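You operate a simulated robot arm through the tools that you are given. There is no shell and no other tool. Be economical: measure what you need, move in short steps, check, and stop when the job is done.

You run a simulated robot arm. Do the job below in one go: nothing can be reset, and whatever is moved stays where it is left.

Task
Take the adapter on the deck of the parts cart and put it away on the tester top. Then open the upper bench drawer, put the grey small box from the inside of the upper bench drawer on the packing bench top, then shut the drawer. Then take the screw dish and put it on the trolley top. Then put the label sheets on the top of pallet twenty-six away on the railed end of the trolley top. Then fetch the red block from the top of pallet twenty-six and set it on the washer seventeen lid top. Then shut the upper trolley drawer. Do these in the order given. Set down upright: adapter, block.

Only the result counts: the job must be done as asked and must still hold three seconds after the hand-in. Knocking over, shifting, dropping, spilling or breaking anything else fails it. A push-on lid holds only when it is set on centred and level and pressed home; a screw cap is set on level and turned clockwise until tight.

Robot
A 7-joint arm with a vacuum gripper on a trunk, on a base that drives. Base frame: it is fixed to the floor where the robot stands at the start and does not move with it; the origin is under the middle of the robot, x ahead of it, y to its left, z up; the surface under the hand at the start is at about z = 620. Units: mm, rad, N and s.
Its first joint turns from -2.897 to 2.897 rad. Places, roughly: adapter (5x5x5 cm) [600, -100, 600]; block [5250, 4250, 750]; label sheets (19x15x3 cm) [5000, 4100, 700]; packing bench top [1600, 1200, 800]; railed end of the trolley top [4300, 6100, 700]; screw dish (12x11x3 cm) [5300, 2100, 800]; small box [1750, 750, 750]; tester top (16x44 cm) [4700, 8020, 1280]; trolley top [5100, 6100, 700]; upper bench drawer [1700, 900, 700]; upper trolley drawer [5100, 5800, 600]; washer seventeen lid top [6900, 7900, 900]. Payload 1.06 kg.
Tool frame: the origin (TCP) lies in the middle of the cups' lips, and z points out of the cups. The gripper has 1 cup of 24 mm across, covering 24 by 24 mm (tool x, y); the bellows give 8 mm. With the vacuum on, a cup seals on a smooth face that it is pressed against (1 to 4 N); it does not hold porous or soft things. The pull reaches 23 N.
Orientation is that of the tool frame in the base frame, as [roll, pitch, yaw] about the fixed x, y, z axes, in that order (R = Rz(yaw) Ry(pitch) Rx(roll)). With the cups facing straight down, the tool's x points along the base's -x, its y along +y and its z along -z.

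Tools
- The arm moves only by the tool move_arm. Its arguments are lists of equal length, an entry for each row: "linear": the shift along the base's x, y, z in units of 300 mm (1.0 is 300 mm), a list of three; "rotation": the turn, a rotation vector about the base's x, y, z in units of 120 degrees (1.0 is 120 degrees), a list of three; "valve": the vacuum: 1 switches it on, 0 off. In form: {"linear": [[dx, dy, dz], ...], "rotation": [[ax, ay, az], ...], "valve": [valve, ...]}. A call has 1 to 20 rows; each row is the pose to reach, as a shift and turn from the pose commanded when the call began. A call with a number of a shift or a turn outside -1 to 1 is refused whole. Each row takes 0.2 s and may step no farther than 50 mm and 0.15 rad from the row before; otherwise, or with a gripper value out of range, the whole call is refused. Where a pose cannot be reached the arm comes as near as it can. A force on the tool above 40 N (or 10 N above the force at the start of the call, whichever is more), or a blocked arm, ends the call early, and 0.2 s more pass. The pull builds up within a second once a cup has sealed. Time passes only in rows, and 0.2 s behind the last, so rows that repeat a pose give it time. The reply holds the time, the measured pose of the TCP, the force on the tool along the base axes and the pull of the vacuum, in the units named above and with some noise, with the torque about the TCP (base axes, N m) and any sound that the robot's microphone picked up, and new pictures: "pictures" is both (left out), scene, wrist or none.
- Cameras (640 x 400 px; columns grow to the right, rows downward): "scene" is now at [171.5, 184.2, 1466.6]; the picture's right is [-0.34, -0.94, 0.00], its down [-0.73, 0.26, -0.63] and it looks along [0.60, -0.22, -0.77] (base axes); focal length 274 px, centre (320, 200). "wrist" rides on the gripper at [78, 19, -96] in the tool frame; the picture's right is [-0.23, 0.97, 0.00], its down [-0.71, -0.17, -0.69] and it looks along [-0.67, -0.16, 0.73] (tool axes); focal length 243 px, centre (320, 200). There is no depth. A picture from a camera that has moved, and an enlarged one, comes with that camera's place and axes in the base frame and with its lens.
- drive_base(legs): drives the robot by 1 to 6 legs, each [ahead, left, turn to the left] in mm, mm and rad, along the robot's own axes; the way and the turn of a leg run together, so that a leg with both is an arc; at most 1500 mm and 3.142 rad a leg. The arm and the cameras ride along, it lands a little off, and it stops where it bumps. It gives what a move gives, and a new picture of the scene camera.
- aim_head(pan, tilt): turns the head with the scene camera to pan (to the left, within 2.094 rad either way) and tilt (down, from -0.506 to 1.204), counted from straight ahead of the robot. It gives what a move gives, and a new picture of the scene camera.
- zoom(camera, box): a new picture of the part [left, top, right, bottom] of that camera's present view, enlarged. No time passes.
- job_done(): hands the job in; it is judged then, once.

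Work in short steps. Places have to be worked out from the pictures, the camera data and where the tool is seen: move nearer, look again, correct. Check each grasp and each placing, and mend what went wrong. You have 196 turns and 260 pictures in all, those below and enlarged ones among them. Switch the vacuum off and draw the arm clear of the work before you hand the job in, unless the task says otherwise; then end with one line.

The tools are called after "Request:" as a command line: name --argument value ..., lists and objects as JSON in quotes. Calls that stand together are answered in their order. move_arm: Moves the arm, as the interface text tells. Its arguments: {"type":"object","properties":{"linear":{"type":"array"},"rotation":{"type":"array"},"valve":{"type":"array"},"pictures":{"type":"string","enum":["both","scene","wrist","none"]}},"required":["linear","rotation","valve"]} The other tools are called the same way: drive_base (legs) drives the base; aim_head (pan, tilt) turns the head that bears the scene camera; zoom (camera, box) takes an enlarged picture of a part of a camera's view; job_done () hands the job in.

At the start:

```text
time: 0.0
ee_pos: [590.7, 22.7, 901.1]
orientation: [-3.141, 0.0, -3.141]
wrist_force: [0.6, 0.0, -0.5]
torque: [0.01, 0.01, 0.01]
pull: 0.1
robot x, y, heading: [-0.4, 3.6, 0.002]
head pan, tilt: [-0.347, 0.885]
```

scene: 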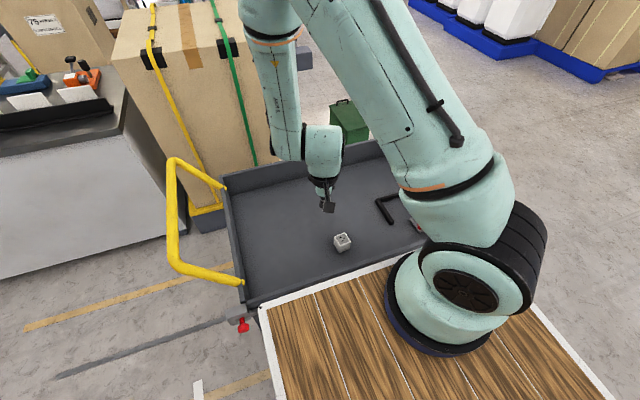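
wrist: 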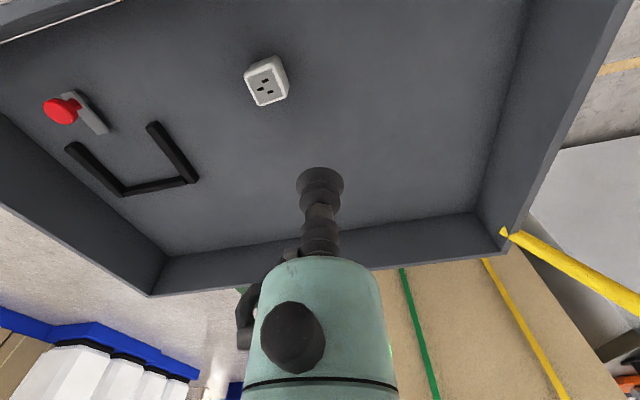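

The adapter seems to be at about (607, -56), top near z 645. I move over it, stay high, and look closer.

Request:
move_arm --linear '[[0.0, -0.13, -0.1], [0.03, -0.26, -0.2], [0.05, -0.26, -0.35], [0.05, -0.26, -0.45]]' --rotation '[[0, 0, 0], [0, 0, 0], [0, 0, 0], [0, 0, 0]]' --valve '[0, 0, 0, 0]' --pictures "wrist"

Request:
zoom --camera "wrist" --box '[220, 60, 420, 200]'

```text
time: 1.0
ee_pos: [604.6, -55.1, 764.7]
orientation: [3.14, 0.002, 3.141]
wrist_force: [-0.9, -0.4, -0.4]
torque: [-0.02, -0.02, 0.02]
pull: 0.1
robot x, y, heading: [-1.2, -0.2, 0.002]
head pan, tilt: [-0.347, 0.885]
camera wrist: at [526.1, -35.9, 860.1], right [0.23, 0.97, 0.0], down [0.71, -0.17, 0.69], along [0.67, -0.16, -0.73], focal length 243 px, centre (320, 200)
```

wrist: 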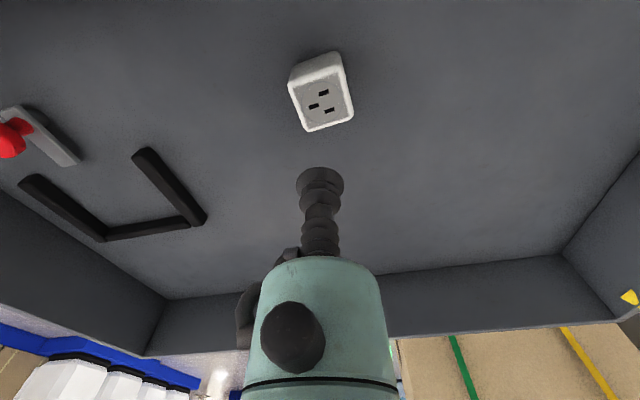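

```text
2.86 times, centred on (320, 130) of wrist
camera zoom: at [526.1, -35.9, 860.1], right [0.23, 0.97, 0.0], down [0.71, -0.17, 0.69], along [0.67, -0.16, -0.73], focal length 693 px, centre (320, 400)
```

zoom: 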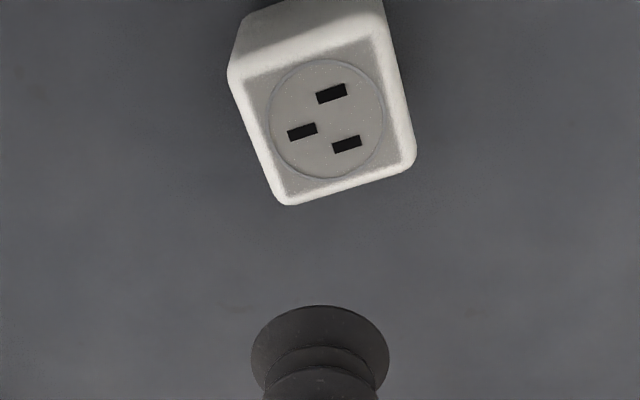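

Top of the adapter is at about (606, -53, 656). I descend slowly with the vacuum on and watch the force.

Request:
move_arm --linear '[[0.005, 0.007, -0.15], [0.005, 0.007, -0.3], [0.005, 0.007, -0.345], [0.005, 0.007, -0.36], [0.005, 0.007, -0.37], [0.005, 0.007, -0.37], [0.005, 0.007, -0.37]]' --rotation '[[0, 0, 0], [0, 0, 0], [0, 0, 0], [0, 0, 0], [0, 0, 0], [0, 0, 0], [0, 0, 0]]' --valve '[0, 1, 1, 1, 1, 1, 1]' --pictures "wrist"

```text
time: 1.9
ee_pos: [605.9, -52.9, 661.8]
orientation: [-3.142, 0.002, 3.14]
wrist_force: [-3.3, -0.2, 24.9]
torque: [0.04, 0.01, 0.0]
pull: 23.1
robot x, y, heading: [-3.3, -0.7, 0.001]
head pan, tilt: [-0.347, 0.885]
stopped in row 4: the force on the tool passed its limit at 48 N (the readings are from after the stop); the commanded pose is now the measured one
camera wrist: at [527.9, -34.1, 755.9], right [0.24, 0.97, 0.0], down [0.71, -0.17, 0.69], along [0.67, -0.16, -0.73], focal length 243 px, centre (320, 200)
```

wrist: 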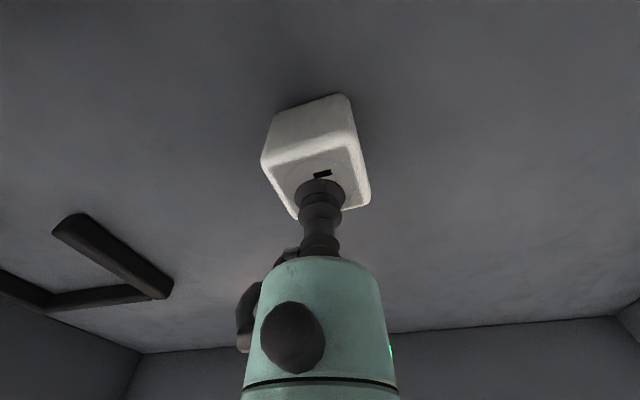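

The seal is good, with a pull of 23. I lift it straight up.

Request:
move_arm --linear '[[0, 0, 0.02], [0, 0, 0.1], [0, 0, 0.25], [0, 0, 0.4], [0, 0, 0.55], [-0.0, 0, 0.7], [0, 0, 0.85], [0, 0, 1.0]]' --rotation '[[0, 0, 0], [0, 0, 0], [0, 0, 0], [0, 0, 0], [0, 0, 0], [0, 0, 0], [0, 0, 0], [0, 0, 0]]' --valve '[1, 1, 1, 1, 1, 1, 1, 1]' --pictures "wrist"

Request:
aim_head --pan 0.8 --tilt 0.3

Request:
aim_head --pan 1.8 --tilt 0.4

```text
time: 3.8
ee_pos: [605.7, -52.8, 959.8]
orientation: [-3.14, -0.001, -3.141]
wrist_force: [0.8, 1.2, -1.6]
torque: [0.02, -0.01, 0.0]
pull: 22.5
robot x, y, heading: [0.0, 1.3, 0.005]
head pan, tilt: [-0.347, 0.885]
camera wrist: at [528.7, -34.0, 1055.0], right [0.24, 0.97, 0.0], down [0.71, -0.17, 0.69], along [0.67, -0.16, -0.73], focal length 243 px, centre (320, 200)
```

wrist: 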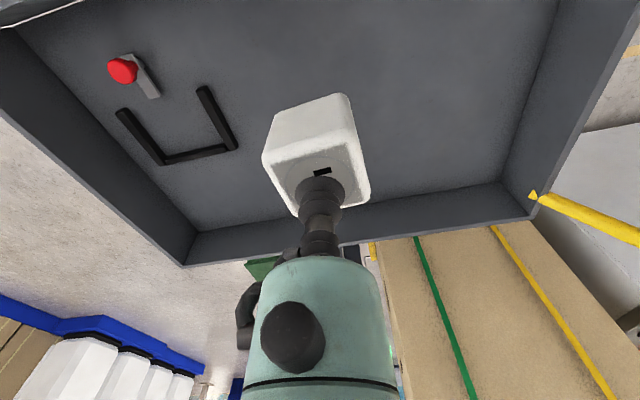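

```text
time: 5.1
ee_pos: [606.6, -52.7, 959.3]
orientation: [-3.141, 0.001, 3.142]
wrist_force: [-0.6, 0.4, -0.3]
torque: [0.04, -0.01, 0.01]
pull: 23.1
robot x, y, heading: [-3.5, 2.6, 0.0]
head pan, tilt: [0.799, 0.3]
camera scene: at [164.9, 277.1, 1517.7], right [0.72, -0.7, 0.0], down [-0.21, -0.21, -0.96], along [0.67, 0.68, -0.3], focal length 274 px, centre (320, 200)
```

scene: 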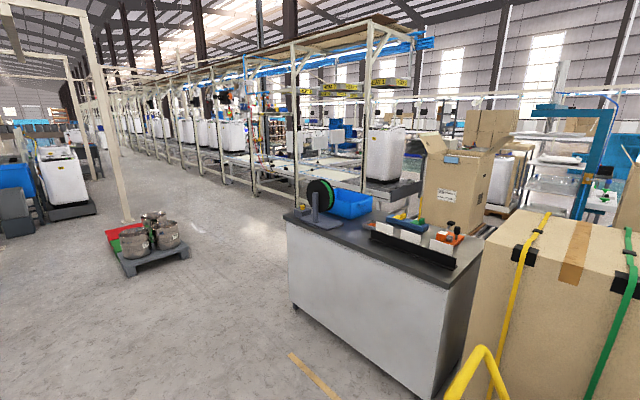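

```text
time: 6.4
ee_pos: [607.5, -53.0, 959.8]
orientation: [-3.142, 0.002, -3.139]
wrist_force: [-0.4, 0.2, 0.4]
torque: [0.02, -0.03, 0.0]
pull: 23.1
robot x, y, heading: [1.2, -1.0, 0.002]
head pan, tilt: [1.799, 0.4]
camera scene: at [78.8, 300.4, 1508.4], right [0.97, 0.23, 0.0], down [0.09, -0.38, -0.92], along [-0.21, 0.9, -0.39], focal length 274 px, centre (320, 200)
```

scene: 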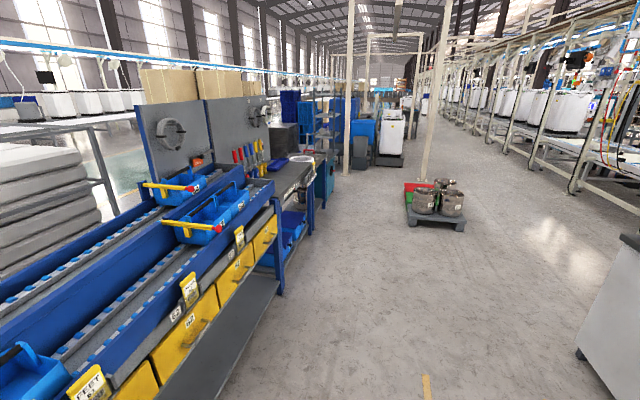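

Holding well. Now I look around to map the route.

Request:
aim_head --pan 0.2 --tilt 0.2

Request:
aim_head --pan -0.9 --tilt 0.3

Request:
aim_head --pan 1.2 --tilt 0.1

```text
time: 8.1
ee_pos: [608.1, -52.8, 958.9]
orientation: [-3.14, 0.003, -3.141]
wrist_force: [0.3, -0.4, -0.5]
torque: [0.04, 0.0, -0.01]
pull: 22.9
robot x, y, heading: [-2.6, 2.5, -0.0]
head pan, tilt: [0.201, 0.201]
camera scene: at [191.0, 228.8, 1527.0], right [0.2, -0.98, 0.0], down [-0.2, -0.04, -0.98], along [0.96, 0.2, -0.2], focal length 274 px, centre (320, 200)
```

scene: 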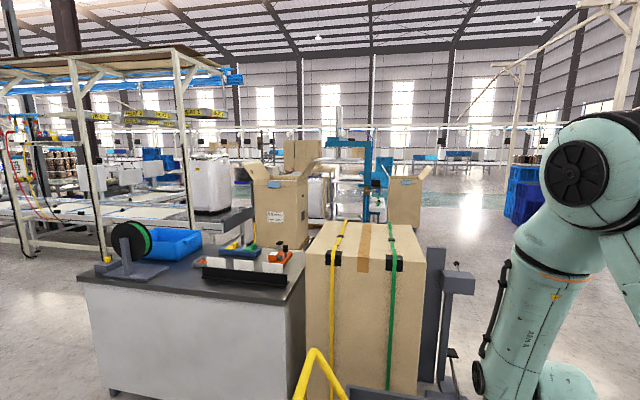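

```text
time: 9.4
ee_pos: [606.2, -52.7, 960.6]
orientation: [3.142, 0.002, -3.141]
wrist_force: [0.2, 1.0, -1.6]
torque: [0.03, -0.01, -0.01]
pull: 23.0
robot x, y, heading: [-1.8, -3.2, 0.004]
head pan, tilt: [-0.901, 0.3]
camera scene: at [157.8, 137.0, 1517.7], right [-0.78, -0.62, 0.0], down [-0.18, 0.23, -0.96], along [0.59, -0.75, -0.3], focal length 274 px, centre (320, 200)
```

scene: 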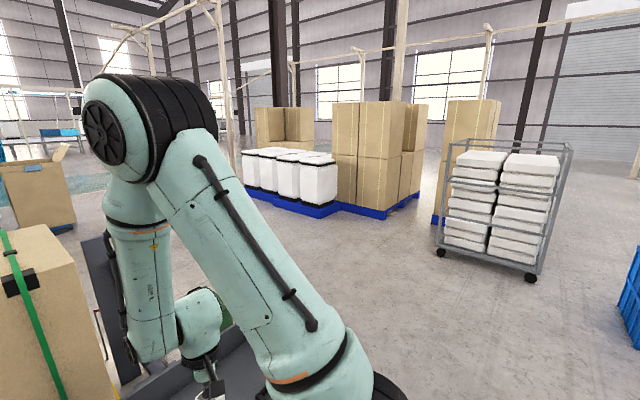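

```text
time: 11.4
ee_pos: [606.6, -52.4, 958.3]
orientation: [-3.141, 0.002, 3.141]
wrist_force: [-0.8, -0.4, -0.8]
torque: [0.0, -0.02, -0.01]
pull: 22.5
robot x, y, heading: [-0.8, -1.2, -0.003]
head pan, tilt: [1.201, 0.099]
camera scene: at [133.1, 296.0, 1536.4], right [0.93, -0.36, 0.0], down [-0.04, -0.09, -0.99], along [0.36, 0.93, -0.1], focal length 274 px, centre (320, 200)
```

scene: 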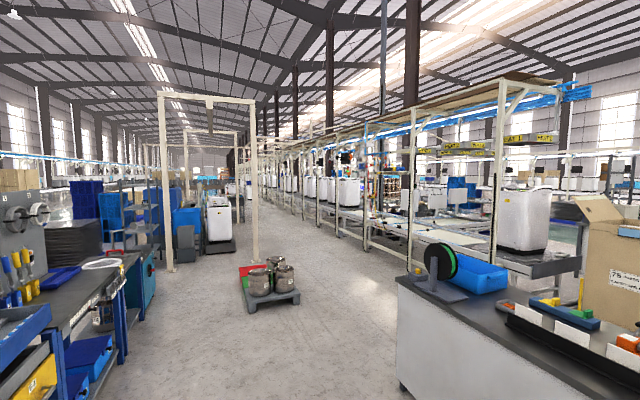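

Pulling the arm in and up for driving. Then I back off, turn to face +y and go up the left aisle to get a better look at the route.

Request:
move_arm --linear '[[-0.1, 0, 0.1], [-0.2, 0, 0.2], [-0.3, 0, 0.3], [-0.4, 0, 0.4], [-0.5, 0, 0.5], [-0.6, 0, 0.6]]' --rotation '[[0, 0, 0], [0, 0, 0], [0, 0, 0], [0, 0, 0], [0, 0, 0], [0, 0, 0]]' --valve '[1, 1, 1, 1, 1, 1]' --pictures "none"

Request:
aim_head --pan 0.0 --tilt 0.25

Request:
drive_base --legs '[[-300, 0, 0], [0, 0, 1.571], [900, 0, 0], [600, -500, 0]]'

```text
time: 12.8
ee_pos: [452.2, -50.0, 1119.4]
orientation: [3.129, 0.009, -3.14]
wrist_force: [0.7, 0.7, -1.5]
torque: [-0.11, 0.07, 0.02]
pull: 23.1
out of reach, approached as far as the arm can: row 6
robot x, y, heading: [3.1, -0.4, -0.002]
head pan, tilt: [1.201, 0.099]
```

```text
time: 14.2
ee_pos: [450.1, -51.6, 1121.0]
orientation: [3.116, 0.011, -3.14]
wrist_force: [0.0, 0.6, -1.2]
torque: [-0.01, -0.03, 0.0]
pull: 22.8
robot x, y, heading: [-0.6, -0.7, -0.001]
head pan, tilt: [0.0, 0.25]
camera scene: at [193.1, 210.3, 1522.4], right [0.0, -1.0, 0.0], down [-0.25, 0.0, -0.97], along [0.97, 0.0, -0.25], focal length 274 px, centre (320, 200)
```

scene: 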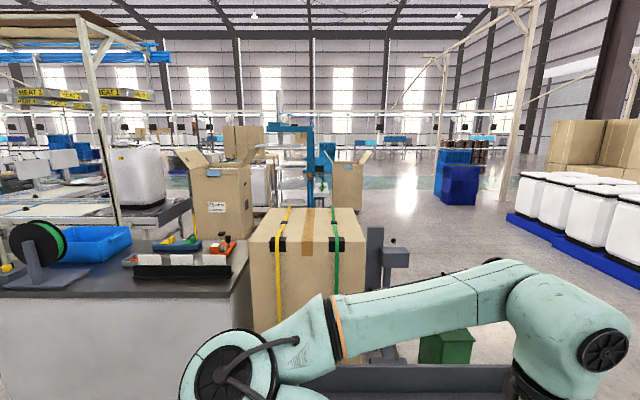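

```text
time: 15.9
ee_pos: [229.5, -52.0, 1119.4]
orientation: [3.139, 0.002, 3.141]
wrist_force: [0.5, -0.1, -0.9]
torque: [0.01, -0.01, 0.0]
pull: 23.0
robot x, y, heading: [-224.0, -3.0, -0.006]
head pan, tilt: [0.0, 0.25]
stopped in leg 1: the robot was blocked; the commanded pose is now the measured one
camera scene: at [-28.6, 209.8, 1522.4], right [0.0, -1.0, 0.0], down [-0.25, 0.0, -0.97], along [0.97, 0.0, -0.25], focal length 274 px, centre (320, 200)
```

scene: 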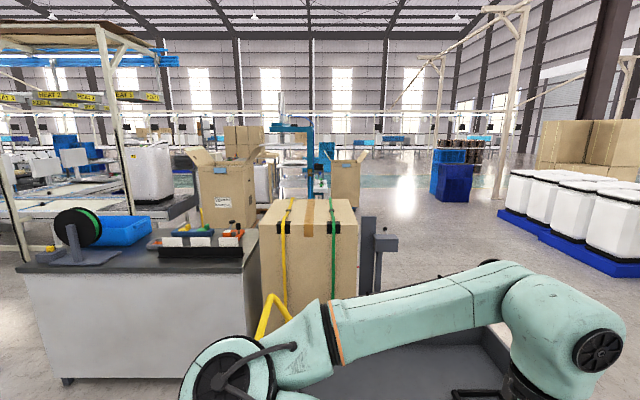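

The base bumped something behind it. I look back left before going on.

Request:
aim_head --pan 2.09 --tilt 0.7

Request:
aim_head --pan -2.09 --tilt 0.6

```text
time: 17.9
ee_pos: [229.5, -52.7, 1118.6]
orientation: [3.14, 0.001, 3.139]
wrist_force: [0.0, 0.2, -0.6]
torque: [0.0, 0.04, -0.02]
pull: 23.3
robot x, y, heading: [-226.2, 2.7, 0.004]
head pan, tilt: [2.089, 0.7]
camera scene: at [-164.0, 283.8, 1481.6], right [0.87, 0.49, 0.0], down [0.32, -0.56, -0.77], along [-0.38, 0.67, -0.64], focal length 274 px, centre (320, 200)
```

scene: 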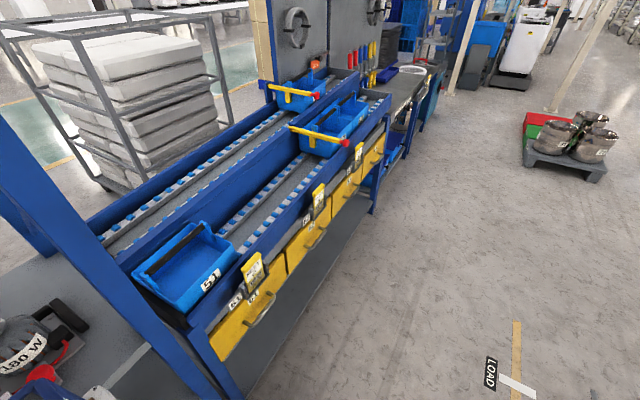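

```text
time: 21.3
ee_pos: [229.5, -51.6, 1118.1]
orientation: [3.141, 0.002, 3.139]
wrist_force: [-0.9, 1.2, -1.4]
torque: [-0.02, -0.01, 0.05]
pull: 22.8
robot x, y, heading: [-225.3, -4.4, -0.0]
head pan, tilt: [-2.089, 0.6]
camera scene: at [-165.9, 133.1, 1490.2], right [-0.87, 0.5, 0.0], down [0.28, 0.49, -0.83], along [-0.41, -0.72, -0.56], focal length 274 px, centre (320, 200)
```

scene: 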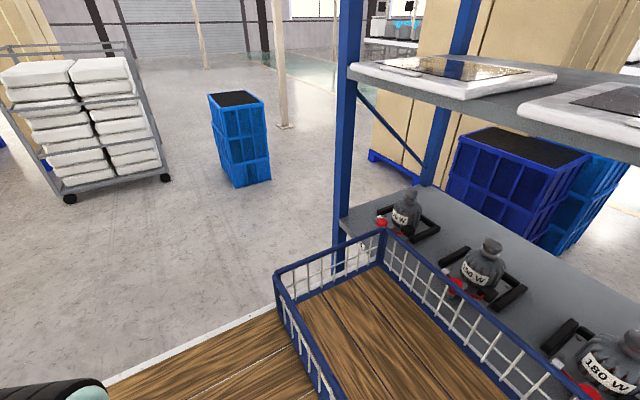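

The rack behind is the fixed storage line, so nothing looks displaced. I move forward, strafe left past the cart, turn in the open area and then look toward the gap between bench and line.

Request:
drive_base --legs '[[130, 0, 0], [0, 1200, 0], [400, 0, 0], [0, 0, 1.571], [700, 0, 0]]'

Request:
aim_head --pan -1.4 --tilt 0.3

Request:
aim_head --pan -0.4 --tilt 0.3

```text
time: 37.6
ee_pos: [342.1, 2349.0, 1119.1]
orientation: [3.14, 0.002, -1.562]
wrist_force: [-0.3, -0.3, -0.4]
torque: [0.0, 0.05, 0.03]
pull: 22.9
robot x, y, heading: [292.1, 1894.9, 1.578]
head pan, tilt: [-2.089, 0.6]
camera scene: at [160.5, 1952.5, 1490.2], right [-0.49, -0.87, 0.0], down [-0.49, 0.28, -0.83], along [0.72, -0.4, -0.56], focal length 274 px, centre (320, 200)
```

scene: 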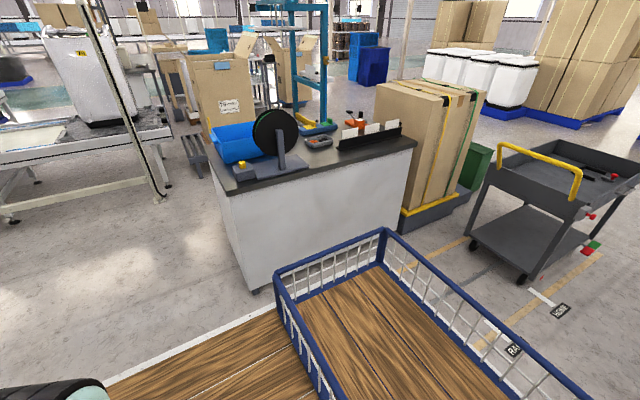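

```text
time: 38.6
ee_pos: [341.0, 2348.9, 1117.9]
orientation: [3.139, 0.001, -1.562]
wrist_force: [-0.9, -0.5, -0.5]
torque: [0.02, 0.01, -0.02]
pull: 23.0
robot x, y, heading: [294.7, 1898.4, 1.576]
head pan, tilt: [-1.4, 0.3]
camera scene: at [175.2, 2012.2, 1517.7], right [0.18, -0.98, 0.0], down [-0.29, -0.05, -0.96], along [0.94, 0.17, -0.3], focal length 274 px, centre (320, 200)
```

scene: 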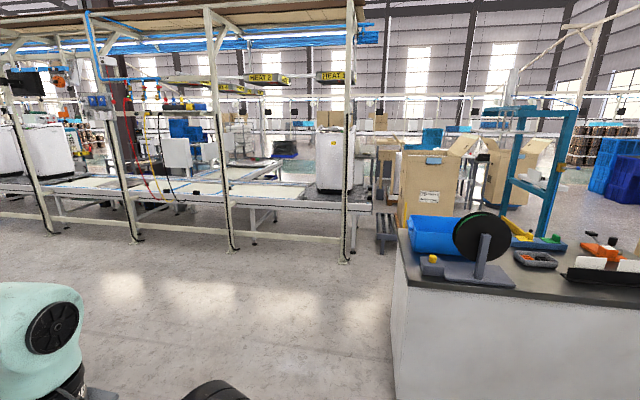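

```text
time: 39.9
ee_pos: [341.1, 2347.6, 1119.3]
orientation: [3.14, 0.002, -1.562]
wrist_force: [0.5, -0.3, -0.6]
torque: [0.01, 0.0, 0.01]
pull: 23.0
robot x, y, heading: [294.6, 1895.3, 1.581]
head pan, tilt: [-0.4, 0.3]
camera scene: at [118.9, 2081.8, 1517.7], right [0.92, -0.38, 0.0], down [-0.11, -0.27, -0.96], along [0.36, 0.88, -0.3], focal length 274 px, centre (320, 200)
```

scene: 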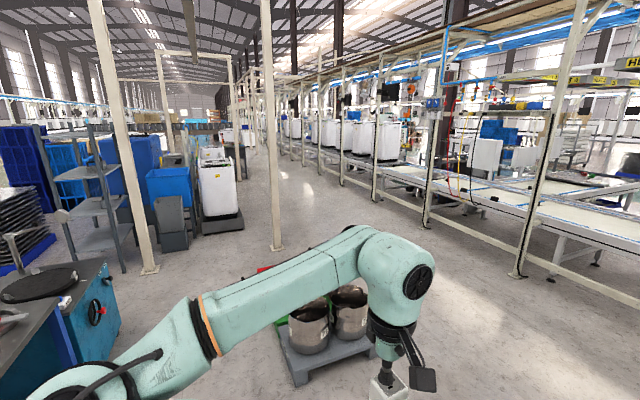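

The gap between bench and line end is too narrow (y from about 1790 to 2220). I go back and around the right side of the cart, where the lane is wide.

Request:
aim_head --pan 0.0 --tilt 0.3

Request:
drive_base --legs '[[0, 0, -1.578], [0, -700, 0], [-390, 0, 0], [0, -1300, 0], [0, -1200, 0]]'

```text
time: 40.8
ee_pos: [341.6, 2348.7, 1116.9]
orientation: [3.14, 0.003, -1.561]
wrist_force: [0.9, 0.9, -1.2]
torque: [0.01, -0.01, -0.01]
pull: 22.7
robot x, y, heading: [295.9, 1896.4, 1.582]
head pan, tilt: [0.0, 0.3]
camera scene: at [82.5, 2088.9, 1517.7], right [1.0, 0.01, 0.0], down [0.0, -0.3, -0.96], along [-0.01, 0.96, -0.3], focal length 274 px, centre (320, 200)
```

scene: 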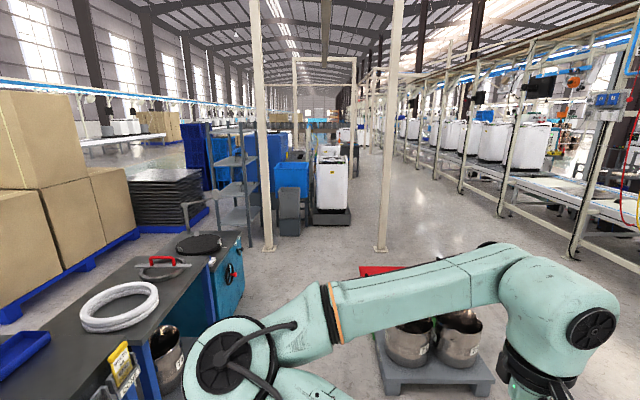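

```text
time: 62.4
ee_pos: [307.9, -1364.8, 1118.6]
orientation: [3.139, 0.003, 3.128]
wrist_force: [-0.3, 0.4, -0.5]
torque: [-0.01, 0.0, 0.02]
pull: 22.8
robot x, y, heading: [-142.3, -1305.8, -0.011]
head pan, tilt: [0.0, 0.3]
camera scene: at [54.4, -1098.5, 1517.7], right [-0.01, -1.0, 0.0], down [-0.3, 0.0, -0.96], along [0.96, -0.01, -0.3], focal length 274 px, centre (320, 200)
```

scene: 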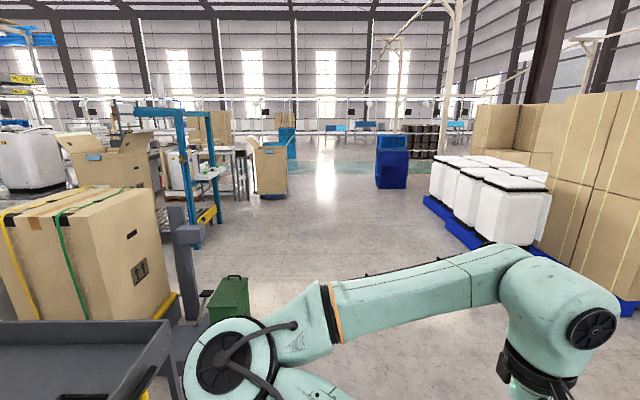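

The lane ahead is clear at y of about -1300. I drive 2900 mm forward and look left.

Request:
drive_base --legs '[[1450, 0, 0.011], [1450, 0, 0]]'

Request:
aim_head --pan 1.3 --tilt 0.3

Request:
aim_head --pan 0.5 --tilt 0.25

```text
time: 76.4
ee_pos: [3199.7, -1425.0, 1119.4]
orientation: [3.14, 0.003, 3.112]
wrist_force: [1.3, 0.2, -0.7]
torque: [-0.03, 0.0, -0.01]
pull: 22.9
robot x, y, heading: [2748.6, -1357.9, -0.031]
head pan, tilt: [0.0, 0.3]
camera scene: at [2950.1, -1155.2, 1517.7], right [-0.03, -1.0, 0.0], down [-0.3, 0.01, -0.96], along [0.95, -0.03, -0.3], focal length 274 px, centre (320, 200)
```

scene: 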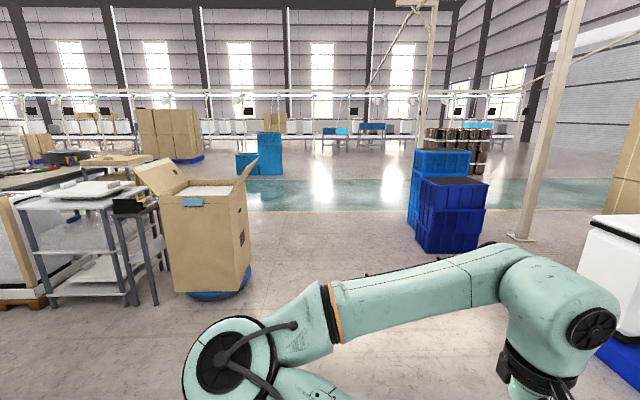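

```text
time: 77.8
ee_pos: [3201.3, -1423.9, 1119.0]
orientation: [3.141, 0.004, 3.112]
wrist_force: [-0.5, -0.8, -0.2]
torque: [0.01, 0.01, -0.03]
pull: 23.0
robot x, y, heading: [2754.0, -1362.7, -0.028]
head pan, tilt: [1.3, 0.3]
camera scene: at [2884.3, -1063.3, 1517.7], right [0.96, -0.3, 0.0], down [-0.09, -0.28, -0.96], along [0.28, 0.91, -0.3], focal length 274 px, centre (320, 200)
```

scene: 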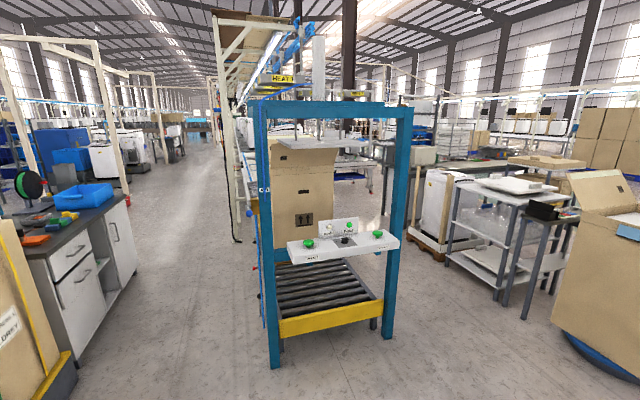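

```text
time: 79.0
ee_pos: [3199.3, -1424.2, 1118.2]
orientation: [3.14, 0.002, 3.112]
wrist_force: [-0.2, 0.7, -1.1]
torque: [-0.01, -0.01, 0.0]
pull: 23.2
robot x, y, heading: [2754.0, -1362.2, -0.026]
head pan, tilt: [0.499, 0.25]
camera scene: at [2940.0, -1110.1, 1522.4], right [0.45, -0.89, 0.0], down [-0.22, -0.11, -0.97], along [0.86, 0.44, -0.25], focal length 274 px, centre (320, 200)
```

scene: 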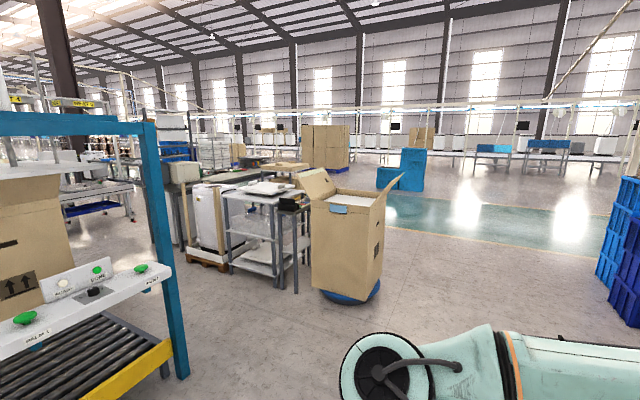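

The bench drawers face +x, and there is an aisle between the gantry (x<3810) and the rack (x>4880). I go to x of about 4340, turn left and drive into it.

Request:
drive_base --legs '[[800, 0, 0.03], [790, 0, 0], [0, 0, 1.571], [1400, 0, 0]]'

Request:
aim_head --pan 0.0 --tilt 0.25

Request:
aim_head --pan -0.7 --tilt 0.25

```text
time: 97.6
ee_pos: [4389.9, 495.2, 1118.7]
orientation: [3.139, 0.004, -1.564]
wrist_force: [0.8, -0.7, -0.3]
torque: [0.05, 0.0, 0.01]
pull: 22.9
robot x, y, heading: [4340.8, 44.0, 1.574]
head pan, tilt: [0.499, 0.25]
camera scene: at [4085.1, 225.0, 1522.4], right [0.87, 0.48, 0.0], down [0.12, -0.22, -0.97], along [-0.47, 0.85, -0.25], focal length 274 px, centre (320, 200)
```

scene: 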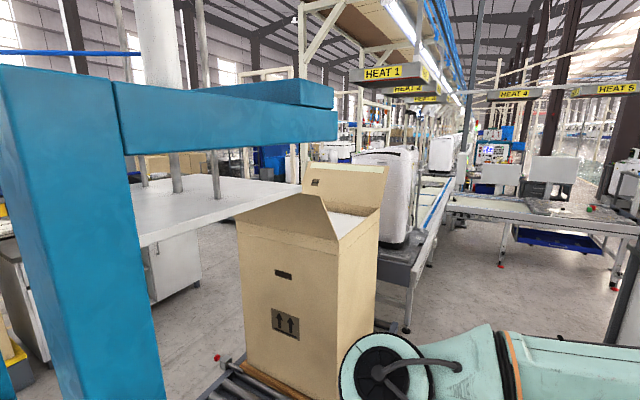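

```text
time: 98.5
ee_pos: [4390.1, 494.9, 1118.5]
orientation: [3.141, 0.002, -1.563]
wrist_force: [0.2, -0.4, -1.0]
torque: [0.04, -0.01, -0.01]
pull: 22.8
robot x, y, heading: [4340.6, 40.8, 1.577]
head pan, tilt: [0.0, 0.25]
camera scene: at [4129.7, 236.7, 1522.4], right [1.0, 0.01, 0.0], down [0.0, -0.25, -0.97], along [-0.01, 0.97, -0.25], focal length 274 px, centre (320, 200)
```

scene: 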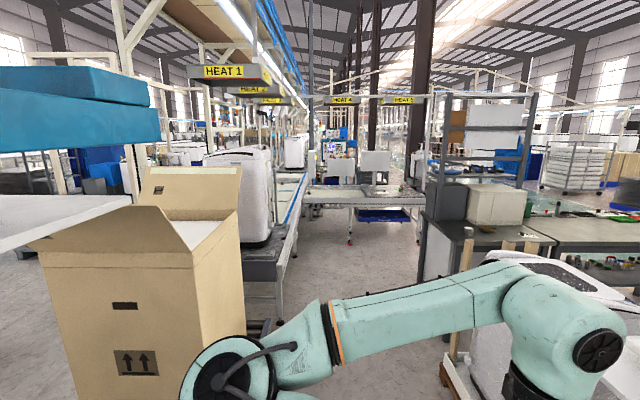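

```text
time: 99.6
ee_pos: [4390.0, 495.5, 1118.6]
orientation: [3.139, 0.002, -1.564]
wrist_force: [0.6, 0.0, -1.0]
torque: [0.01, 0.0, 0.0]
pull: 22.8
robot x, y, heading: [4336.4, 51.6, 1.571]
head pan, tilt: [-0.7, 0.25]
camera scene: at [4190.0, 215.2, 1522.4], right [0.77, -0.64, 0.0], down [-0.16, -0.19, -0.97], along [0.62, 0.75, -0.25], focal length 274 px, centre (320, 200)
```

scene: 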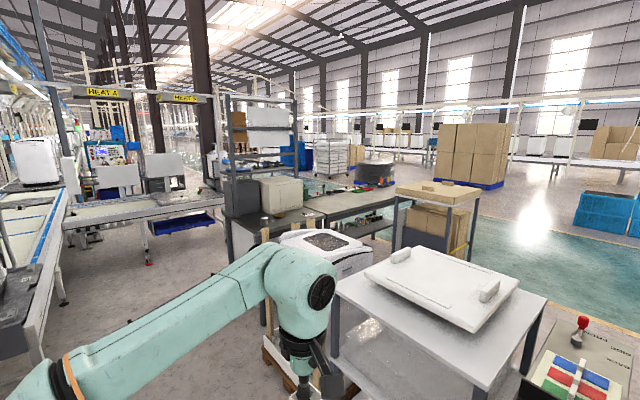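

The cross conveyor blocks this aisle at y of about 3500. The screw dish is on the dark table at about (5300, 2100). I back out and go around via the right lane to look from there.

Request:
drive_base --legs '[[-1500, 0, 0], [0, -1400, 0], [0, -1200, 0]]'

Request:
aim_head --pan 0.0 --tilt 0.2

Request:
aim_head --pan 0.6 --tilt 0.2

```text
time: 119.3
ee_pos: [6996.9, -970.9, 1118.3]
orientation: [3.141, 0.003, -1.55]
wrist_force: [0.1, -0.3, 0.2]
torque: [0.06, -0.02, -0.03]
pull: 23.3
robot x, y, heading: [6955.1, -1422.1, 1.596]
head pan, tilt: [-0.7, 0.25]
camera scene: at [6801.4, -1254.5, 1522.4], right [0.78, -0.63, 0.0], down [-0.16, -0.19, -0.97], along [0.61, 0.75, -0.25], focal length 274 px, centre (320, 200)
```

scene: 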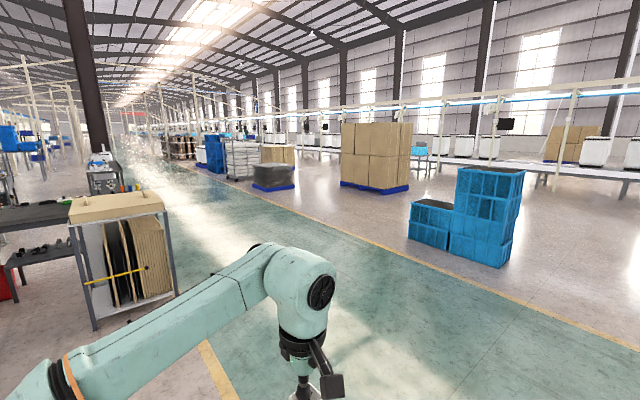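

```text
time: 120.4
ee_pos: [6998.1, -971.0, 1119.2]
orientation: [-3.141, 0.003, -1.55]
wrist_force: [0.2, -0.7, -1.0]
torque: [0.01, -0.03, -0.03]
pull: 22.9
robot x, y, heading: [6952.8, -1422.4, 1.591]
head pan, tilt: [0.0, 0.201]
camera scene: at [6740.9, -1234.0, 1527.0], right [1.0, 0.02, 0.0], down [0.0, -0.2, -0.98], along [-0.02, 0.98, -0.2], focal length 274 px, centre (320, 200)
```

scene: 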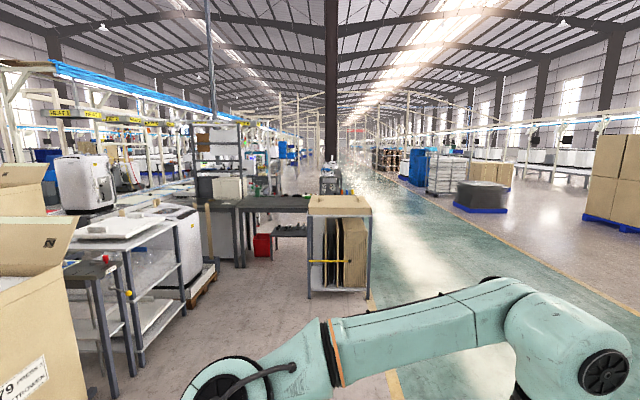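

```text
time: 121.4
ee_pos: [6997.1, -971.4, 1118.4]
orientation: [3.14, 0.004, -1.55]
wrist_force: [-0.7, 0.1, -1.4]
torque: [0.01, 0.01, 0.01]
pull: 22.6
robot x, y, heading: [6952.8, -1421.8, 1.59]
head pan, tilt: [0.6, 0.201]
camera scene: at [6688.6, -1251.4, 1527.0], right [0.81, 0.58, 0.0], down [0.12, -0.16, -0.98], along [-0.57, 0.8, -0.2], focal length 274 px, centre (320, 200)
```

scene: 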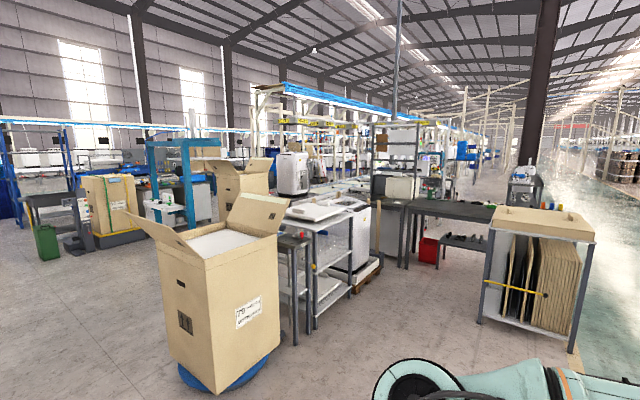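

The teal lane (x > 7200) is clear. I strafe into it and drive along it.

Request:
drive_base --legs '[[0, -900, -0.02], [1500, 0, 0], [1500, 0, 0], [1500, 0, 0]]'

Request:
aim_head --pan 0.9 --tilt 0.25

Request:
aim_head --pan 0.1 --tilt 0.2

```text
time: 147.2
ee_pos: [7928.3, 3535.5, 1119.3]
orientation: [3.141, 0.002, -1.579]
wrist_force: [-0.1, 0.4, -0.6]
torque: [-0.02, 0.02, 0.01]
pull: 23.2
robot x, y, heading: [7875.1, 3084.1, 1.558]
head pan, tilt: [0.6, 0.201]
camera scene: at [7612.1, 3263.8, 1527.0], right [0.83, 0.56, 0.0], down [0.11, -0.17, -0.98], along [-0.55, 0.81, -0.2], focal length 274 px, centre (320, 200)
```

scene: 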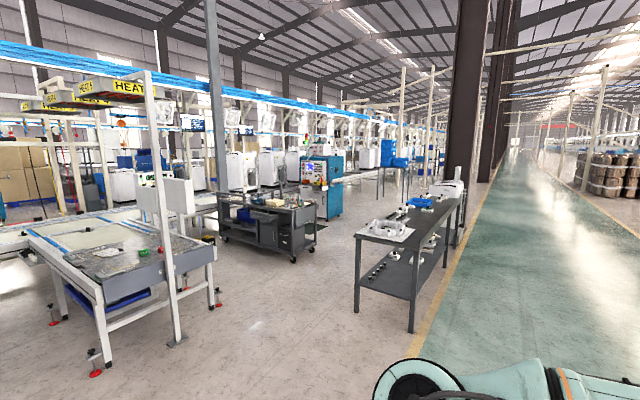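

```text
time: 148.1
ee_pos: [7928.6, 3534.8, 1118.7]
orientation: [3.14, 0.003, -1.579]
wrist_force: [-0.6, -0.1, -1.4]
torque: [0.04, -0.01, 0.0]
pull: 22.5
robot x, y, heading: [7874.1, 3085.9, 1.562]
head pan, tilt: [0.901, 0.25]
camera scene: at [7591.5, 3245.2, 1522.4], right [0.63, 0.78, 0.0], down [0.19, -0.16, -0.97], along [-0.75, 0.61, -0.25], focal length 274 px, centre (320, 200)
```

scene: 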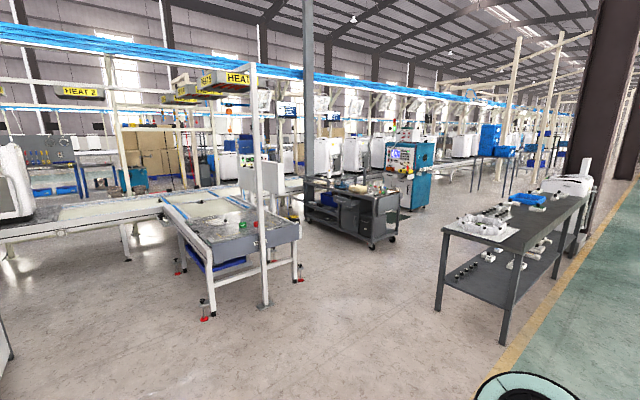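

```text
time: 149.2
ee_pos: [7927.6, 3534.5, 1118.6]
orientation: [3.14, 0.005, -1.579]
wrist_force: [0.0, 0.4, -1.0]
torque: [0.01, 0.02, -0.02]
pull: 23.1
robot x, y, heading: [7875.5, 3086.8, 1.567]
head pan, tilt: [0.099, 0.201]
camera scene: at [7655.5, 3279.3, 1527.0], right [1.0, 0.09, 0.0], down [0.02, -0.2, -0.98], along [-0.09, 0.98, -0.2], focal length 274 px, centre (320, 200)
```

scene: 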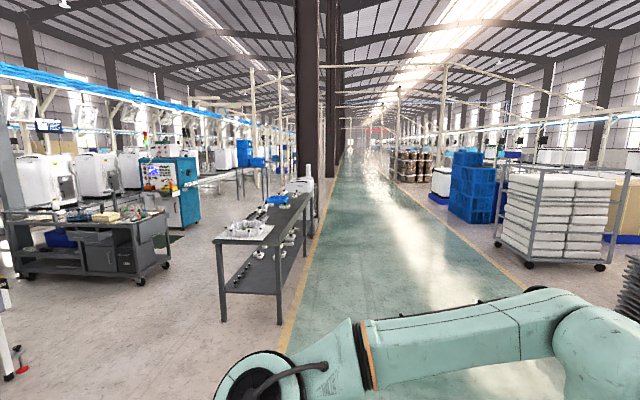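

I can now see everything: the conveyor end with pallet 26, the grey trolley, the blue tester and the dark table. I drive between trolley and table toward the tester.

Request:
drive_base --legs '[[1200, 0, 0], [0, 0, 0.0], [0, 1400, 0], [0, 400, 0], [1200, 0, 0]]'

Request:
aim_head --pan 0.7 --tilt 0.35

Request:
aim_head --pan -0.2 --tilt 0.35

```text
time: 169.9
ee_pos: [6090.0, 5927.4, 1118.8]
orientation: [3.141, 0.003, -1.539]
wrist_force: [0.6, 0.0, -1.6]
torque: [0.04, 0.01, 0.01]
pull: 22.9
robot x, y, heading: [6054.3, 5473.7, 1.602]
head pan, tilt: [0.099, 0.201]
camera scene: at [5827.5, 5660.8, 1527.0], right [0.99, 0.13, 0.0], down [0.03, -0.2, -0.98], along [-0.13, 0.97, -0.2], focal length 274 px, centre (320, 200)
```

scene: 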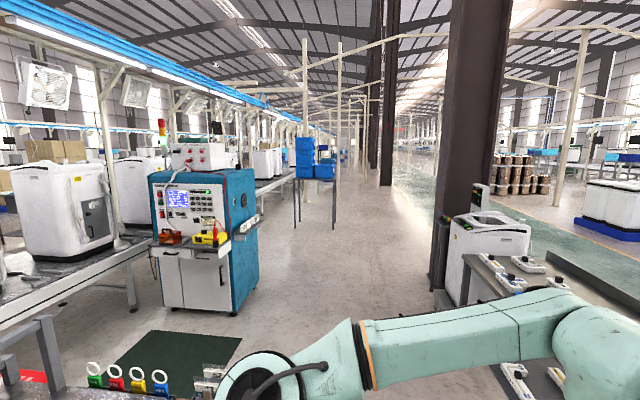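

```text
time: 170.9
ee_pos: [6090.4, 5926.8, 1118.8]
orientation: [3.139, 0.003, -1.538]
wrist_force: [-0.9, -0.8, -1.1]
torque: [0.01, 0.0, 0.0]
pull: 22.9
robot x, y, heading: [6054.5, 5474.5, 1.601]
head pan, tilt: [0.7, 0.351]
camera scene: at [5777.6, 5637.7, 1513.0], right [0.74, 0.67, 0.0], down [0.23, -0.26, -0.94], along [-0.63, 0.7, -0.34], focal length 274 px, centre (320, 200)
```

scene: 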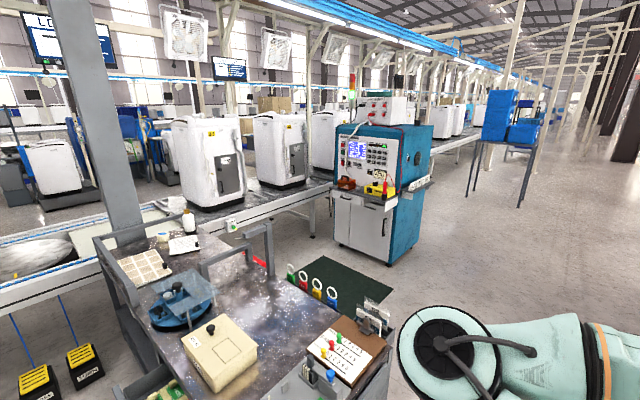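

```text
time: 172.2
ee_pos: [6090.9, 5926.2, 1117.6]
orientation: [3.139, 0.004, -1.54]
wrist_force: [0.4, -0.8, -0.8]
torque: [-0.01, 0.01, -0.02]
pull: 22.7
robot x, y, heading: [6048.0, 5476.3, 1.603]
head pan, tilt: [-0.201, 0.351]
camera scene: at [5855.3, 5660.2, 1513.0], right [0.99, -0.17, 0.0], down [-0.06, -0.34, -0.94], along [0.16, 0.93, -0.34], focal length 274 px, centre (320, 200)
```

scene: 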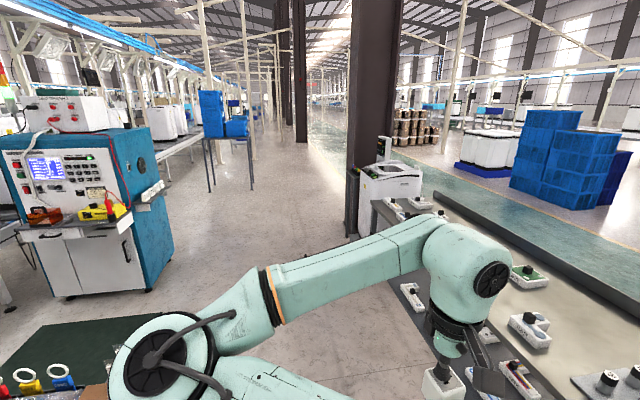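

The tester's free top strip is on its right side, at x of about 4700. I drive to its east side and face it (heading π).

Request:
drive_base --legs '[[0, 0, -0.03], [1300, 0, 0], [1240, 0, 0], [0, 0, 1.571], [500, 0, 0]]'

Request:
aim_head --pan 0.0 --tilt 0.3

```text
time: 191.3
ee_pos: [5112.8, 8083.4, 1119.8]
orientation: [3.14, 0.002, -0.009]
wrist_force: [-0.3, -0.2, -0.4]
torque: [0.01, -0.01, 0.01]
pull: 22.6
robot x, y, heading: [5559.4, 8030.8, 3.133]
head pan, tilt: [-0.201, 0.351]
camera scene: at [5368.3, 7838.5, 1513.0], right [0.21, 0.98, 0.0], down [0.34, -0.07, -0.94], along [-0.92, 0.2, -0.34], focal length 274 px, centre (320, 200)
```

scene: 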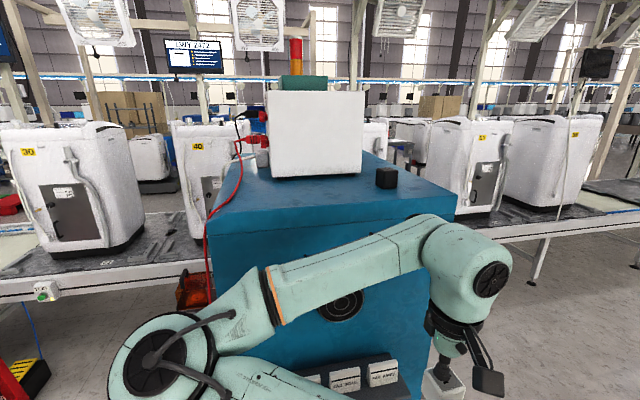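

```text
time: 192.0
ee_pos: [5112.0, 8085.5, 1118.2]
orientation: [3.14, 0.002, -0.011]
wrist_force: [-0.5, -0.5, -1.0]
torque: [0.01, 0.01, 0.0]
pull: 23.6
robot x, y, heading: [5565.5, 8028.4, 3.126]
head pan, tilt: [0.0, 0.3]
camera scene: at [5366.0, 7820.1, 1517.7], right [0.01, 1.0, 0.0], down [0.3, 0.0, -0.96], along [-0.96, 0.01, -0.3], focal length 274 px, centre (320, 200)
```

scene: 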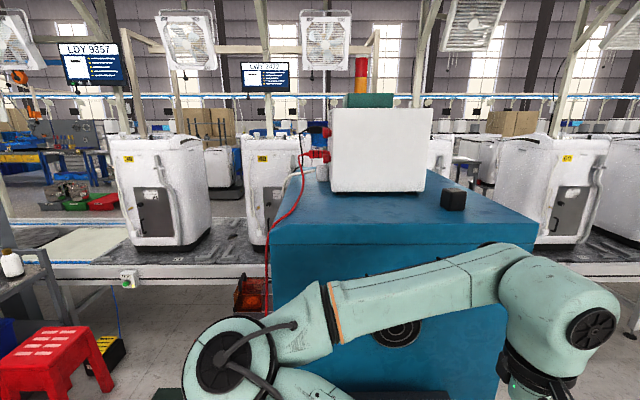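

The tester is slightly rotated. The free strip lies between its near edge and the white box, with a black cube at its far end. I raise the arm first.

Request:
move_arm --linear '[[0.0, -0.02, 0.15], [0.0, -0.04, 0.3], [0.0, -0.06, 0.45], [0.0, -0.08, 0.6], [0, -0.1, 0.75], [0, -0.12, 0.9]]' --rotation '[[0, 0, 0], [0, 0, 0], [0, 0, 0], [0, 0, 0], [0, 0, 0], [0, 0, 0]]' --valve '[1, 1, 1, 1, 1, 1]' --pictures "wrist"

```text
time: 193.4
ee_pos: [5110.9, 8047.5, 1389.1]
orientation: [3.139, 0.001, -0.01]
wrist_force: [-0.1, -1.6, -0.7]
torque: [-0.01, -0.01, 0.01]
pull: 22.6
robot x, y, heading: [5562.6, 8027.9, 3.131]
head pan, tilt: [0.0, 0.3]
camera wrist: at [5190.5, 8028.3, 1485.0], right [-0.25, -0.97, 0.0], down [-0.7, 0.18, 0.69], along [-0.67, 0.17, -0.73], focal length 243 px, centre (320, 200)
```

wrist: 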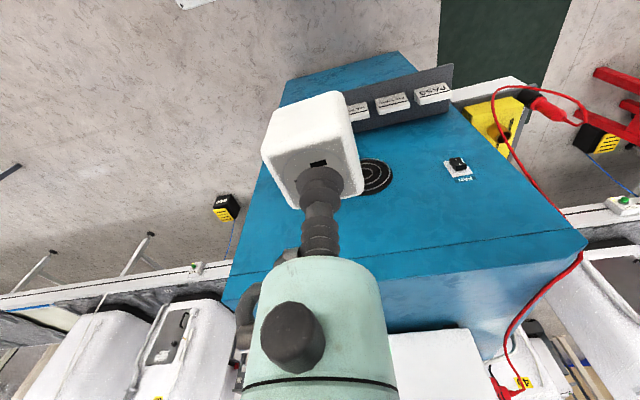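

The height is fine. I extend over the tester strip toward (4700, 8000).

Request:
move_arm --linear '[[-0.15, -0.02, 0], [-0.3, -0.04, 0], [-0.45, -0.06, 0], [-0.6, -0.08, 0], [-0.75, -0.1, 0], [-0.9, -0.12, 0]]' --rotation '[[0, 0, 0], [0, 0, 0], [0, 0, 0], [0, 0, 0], [0, 0, 0], [0, 0, 0]]' --valve '[1, 1, 1, 1, 1, 1]' --pictures "both"

```text
time: 194.8
ee_pos: [4842.8, 8011.5, 1389.4]
orientation: [3.139, 0.004, -0.009]
wrist_force: [0.4, -0.2, -0.6]
torque: [-0.02, 0.0, 0.02]
pull: 23.5
robot x, y, heading: [5563.1, 8029.1, 3.131]
head pan, tilt: [0.0, 0.3]
camera scene: at [5366.6, 7819.7, 1517.7], right [0.01, 1.0, 0.0], down [0.3, 0.0, -0.96], along [-0.96, 0.01, -0.3], focal length 274 px, centre (320, 200)
camera wrist: at [4921.5, 7992.4, 1484.0], right [-0.25, -0.97, 0.0], down [-0.7, 0.18, 0.69], along [-0.67, 0.17, -0.73], focal length 243 px, centre (320, 200)
```

scene: 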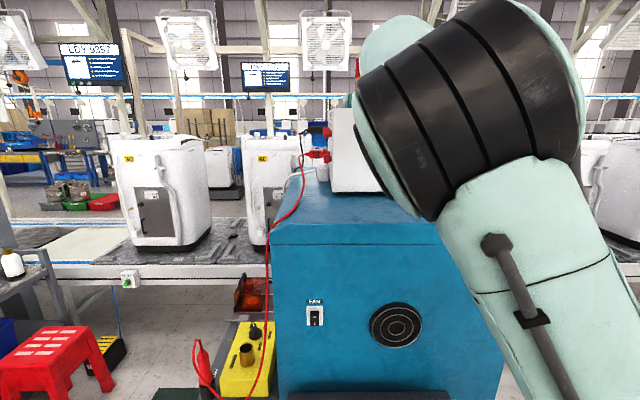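
wrist: 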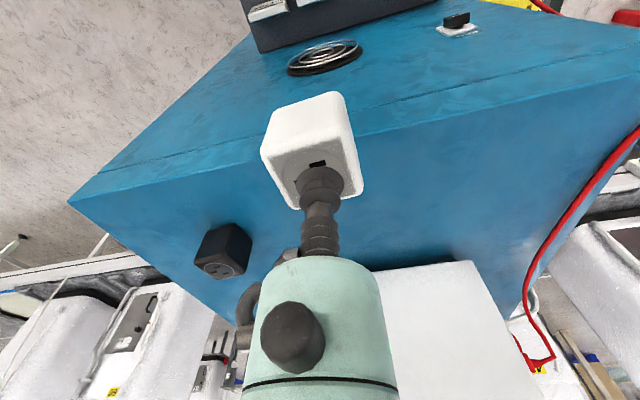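

The strip spans x of about 4557 to 4800 here, with the black cube at about (4690, 8180). I move to (4700, 7990) and start lowering.

Request:
move_arm --linear '[[-0.16, -0.023, 0], [-0.32, -0.047, 0], [-0.475, -0.07, 0], [-0.475, -0.07, -0.1], [-0.475, -0.07, -0.17]]' --rotation '[[0, 0, 0], [0, 0, 0], [0, 0, 0], [0, 0, 0], [0, 0, 0]]' --valve '[1, 1, 1, 1, 1]' --pictures "wrist"

```text
time: 196.0
ee_pos: [4700.5, 7992.8, 1340.1]
orientation: [3.139, 0.007, -0.01]
wrist_force: [-4.4, -1.4, 14.7]
torque: [-0.02, -0.1, -0.01]
pull: 22.5
robot x, y, heading: [5559.7, 8028.0, 3.131]
head pan, tilt: [0.0, 0.3]
camera wrist: at [4778.4, 7971.8, 1434.3], right [-0.25, -0.97, 0.0], down [-0.7, 0.18, 0.69], along [-0.67, 0.17, -0.72], focal length 243 px, centre (320, 200)
```

wrist: 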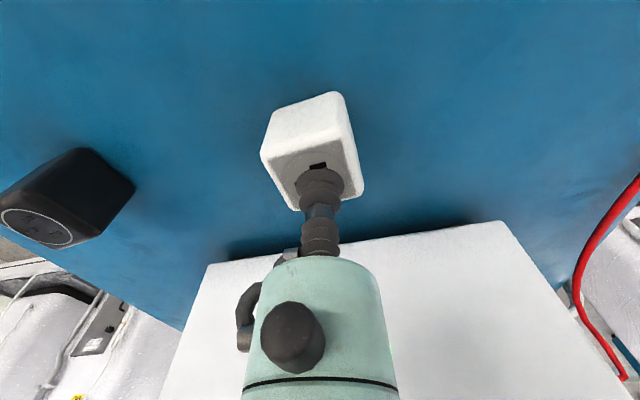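

Contact shows 14.7 N up, so the adapter rests on the top. I release, wait and lift straight up.

Request:
move_arm --linear '[[0, 0, 0.01], [0, 0, 0.01], [0, 0, 0.01], [0, 0, 0.01], [0, 0, 0.02], [0, 0, 0.05], [0, 0, 0.15], [0, 0, 0.3]]' --rotation '[[0, 0, 0], [0, 0, 0], [0, 0, 0], [0, 0, 0], [0, 0, 0], [0, 0, 0], [0, 0, 0], [0, 0, 0]]' --valve '[1, 0, 0, 0, 0, 0, 0, 0]' --pictures "wrist"

```text
time: 197.8
ee_pos: [4699.8, 7991.3, 1429.1]
orientation: [3.139, 0.004, -0.013]
wrist_force: [-0.6, 0.3, 0.3]
torque: [0.01, 0.0, 0.01]
pull: 0.0
robot x, y, heading: [5562.5, 8028.2, 3.131]
head pan, tilt: [0.0, 0.3]
camera wrist: at [4777.6, 7971.8, 1523.6], right [-0.25, -0.97, 0.0], down [-0.7, 0.18, 0.69], along [-0.67, 0.17, -0.73], focal length 243 px, centre (320, 200)
```

wrist: 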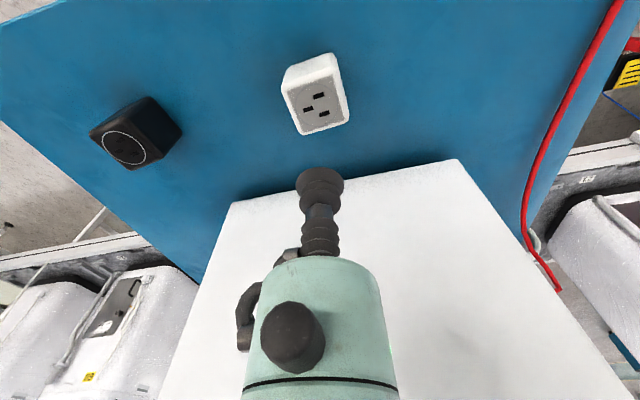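

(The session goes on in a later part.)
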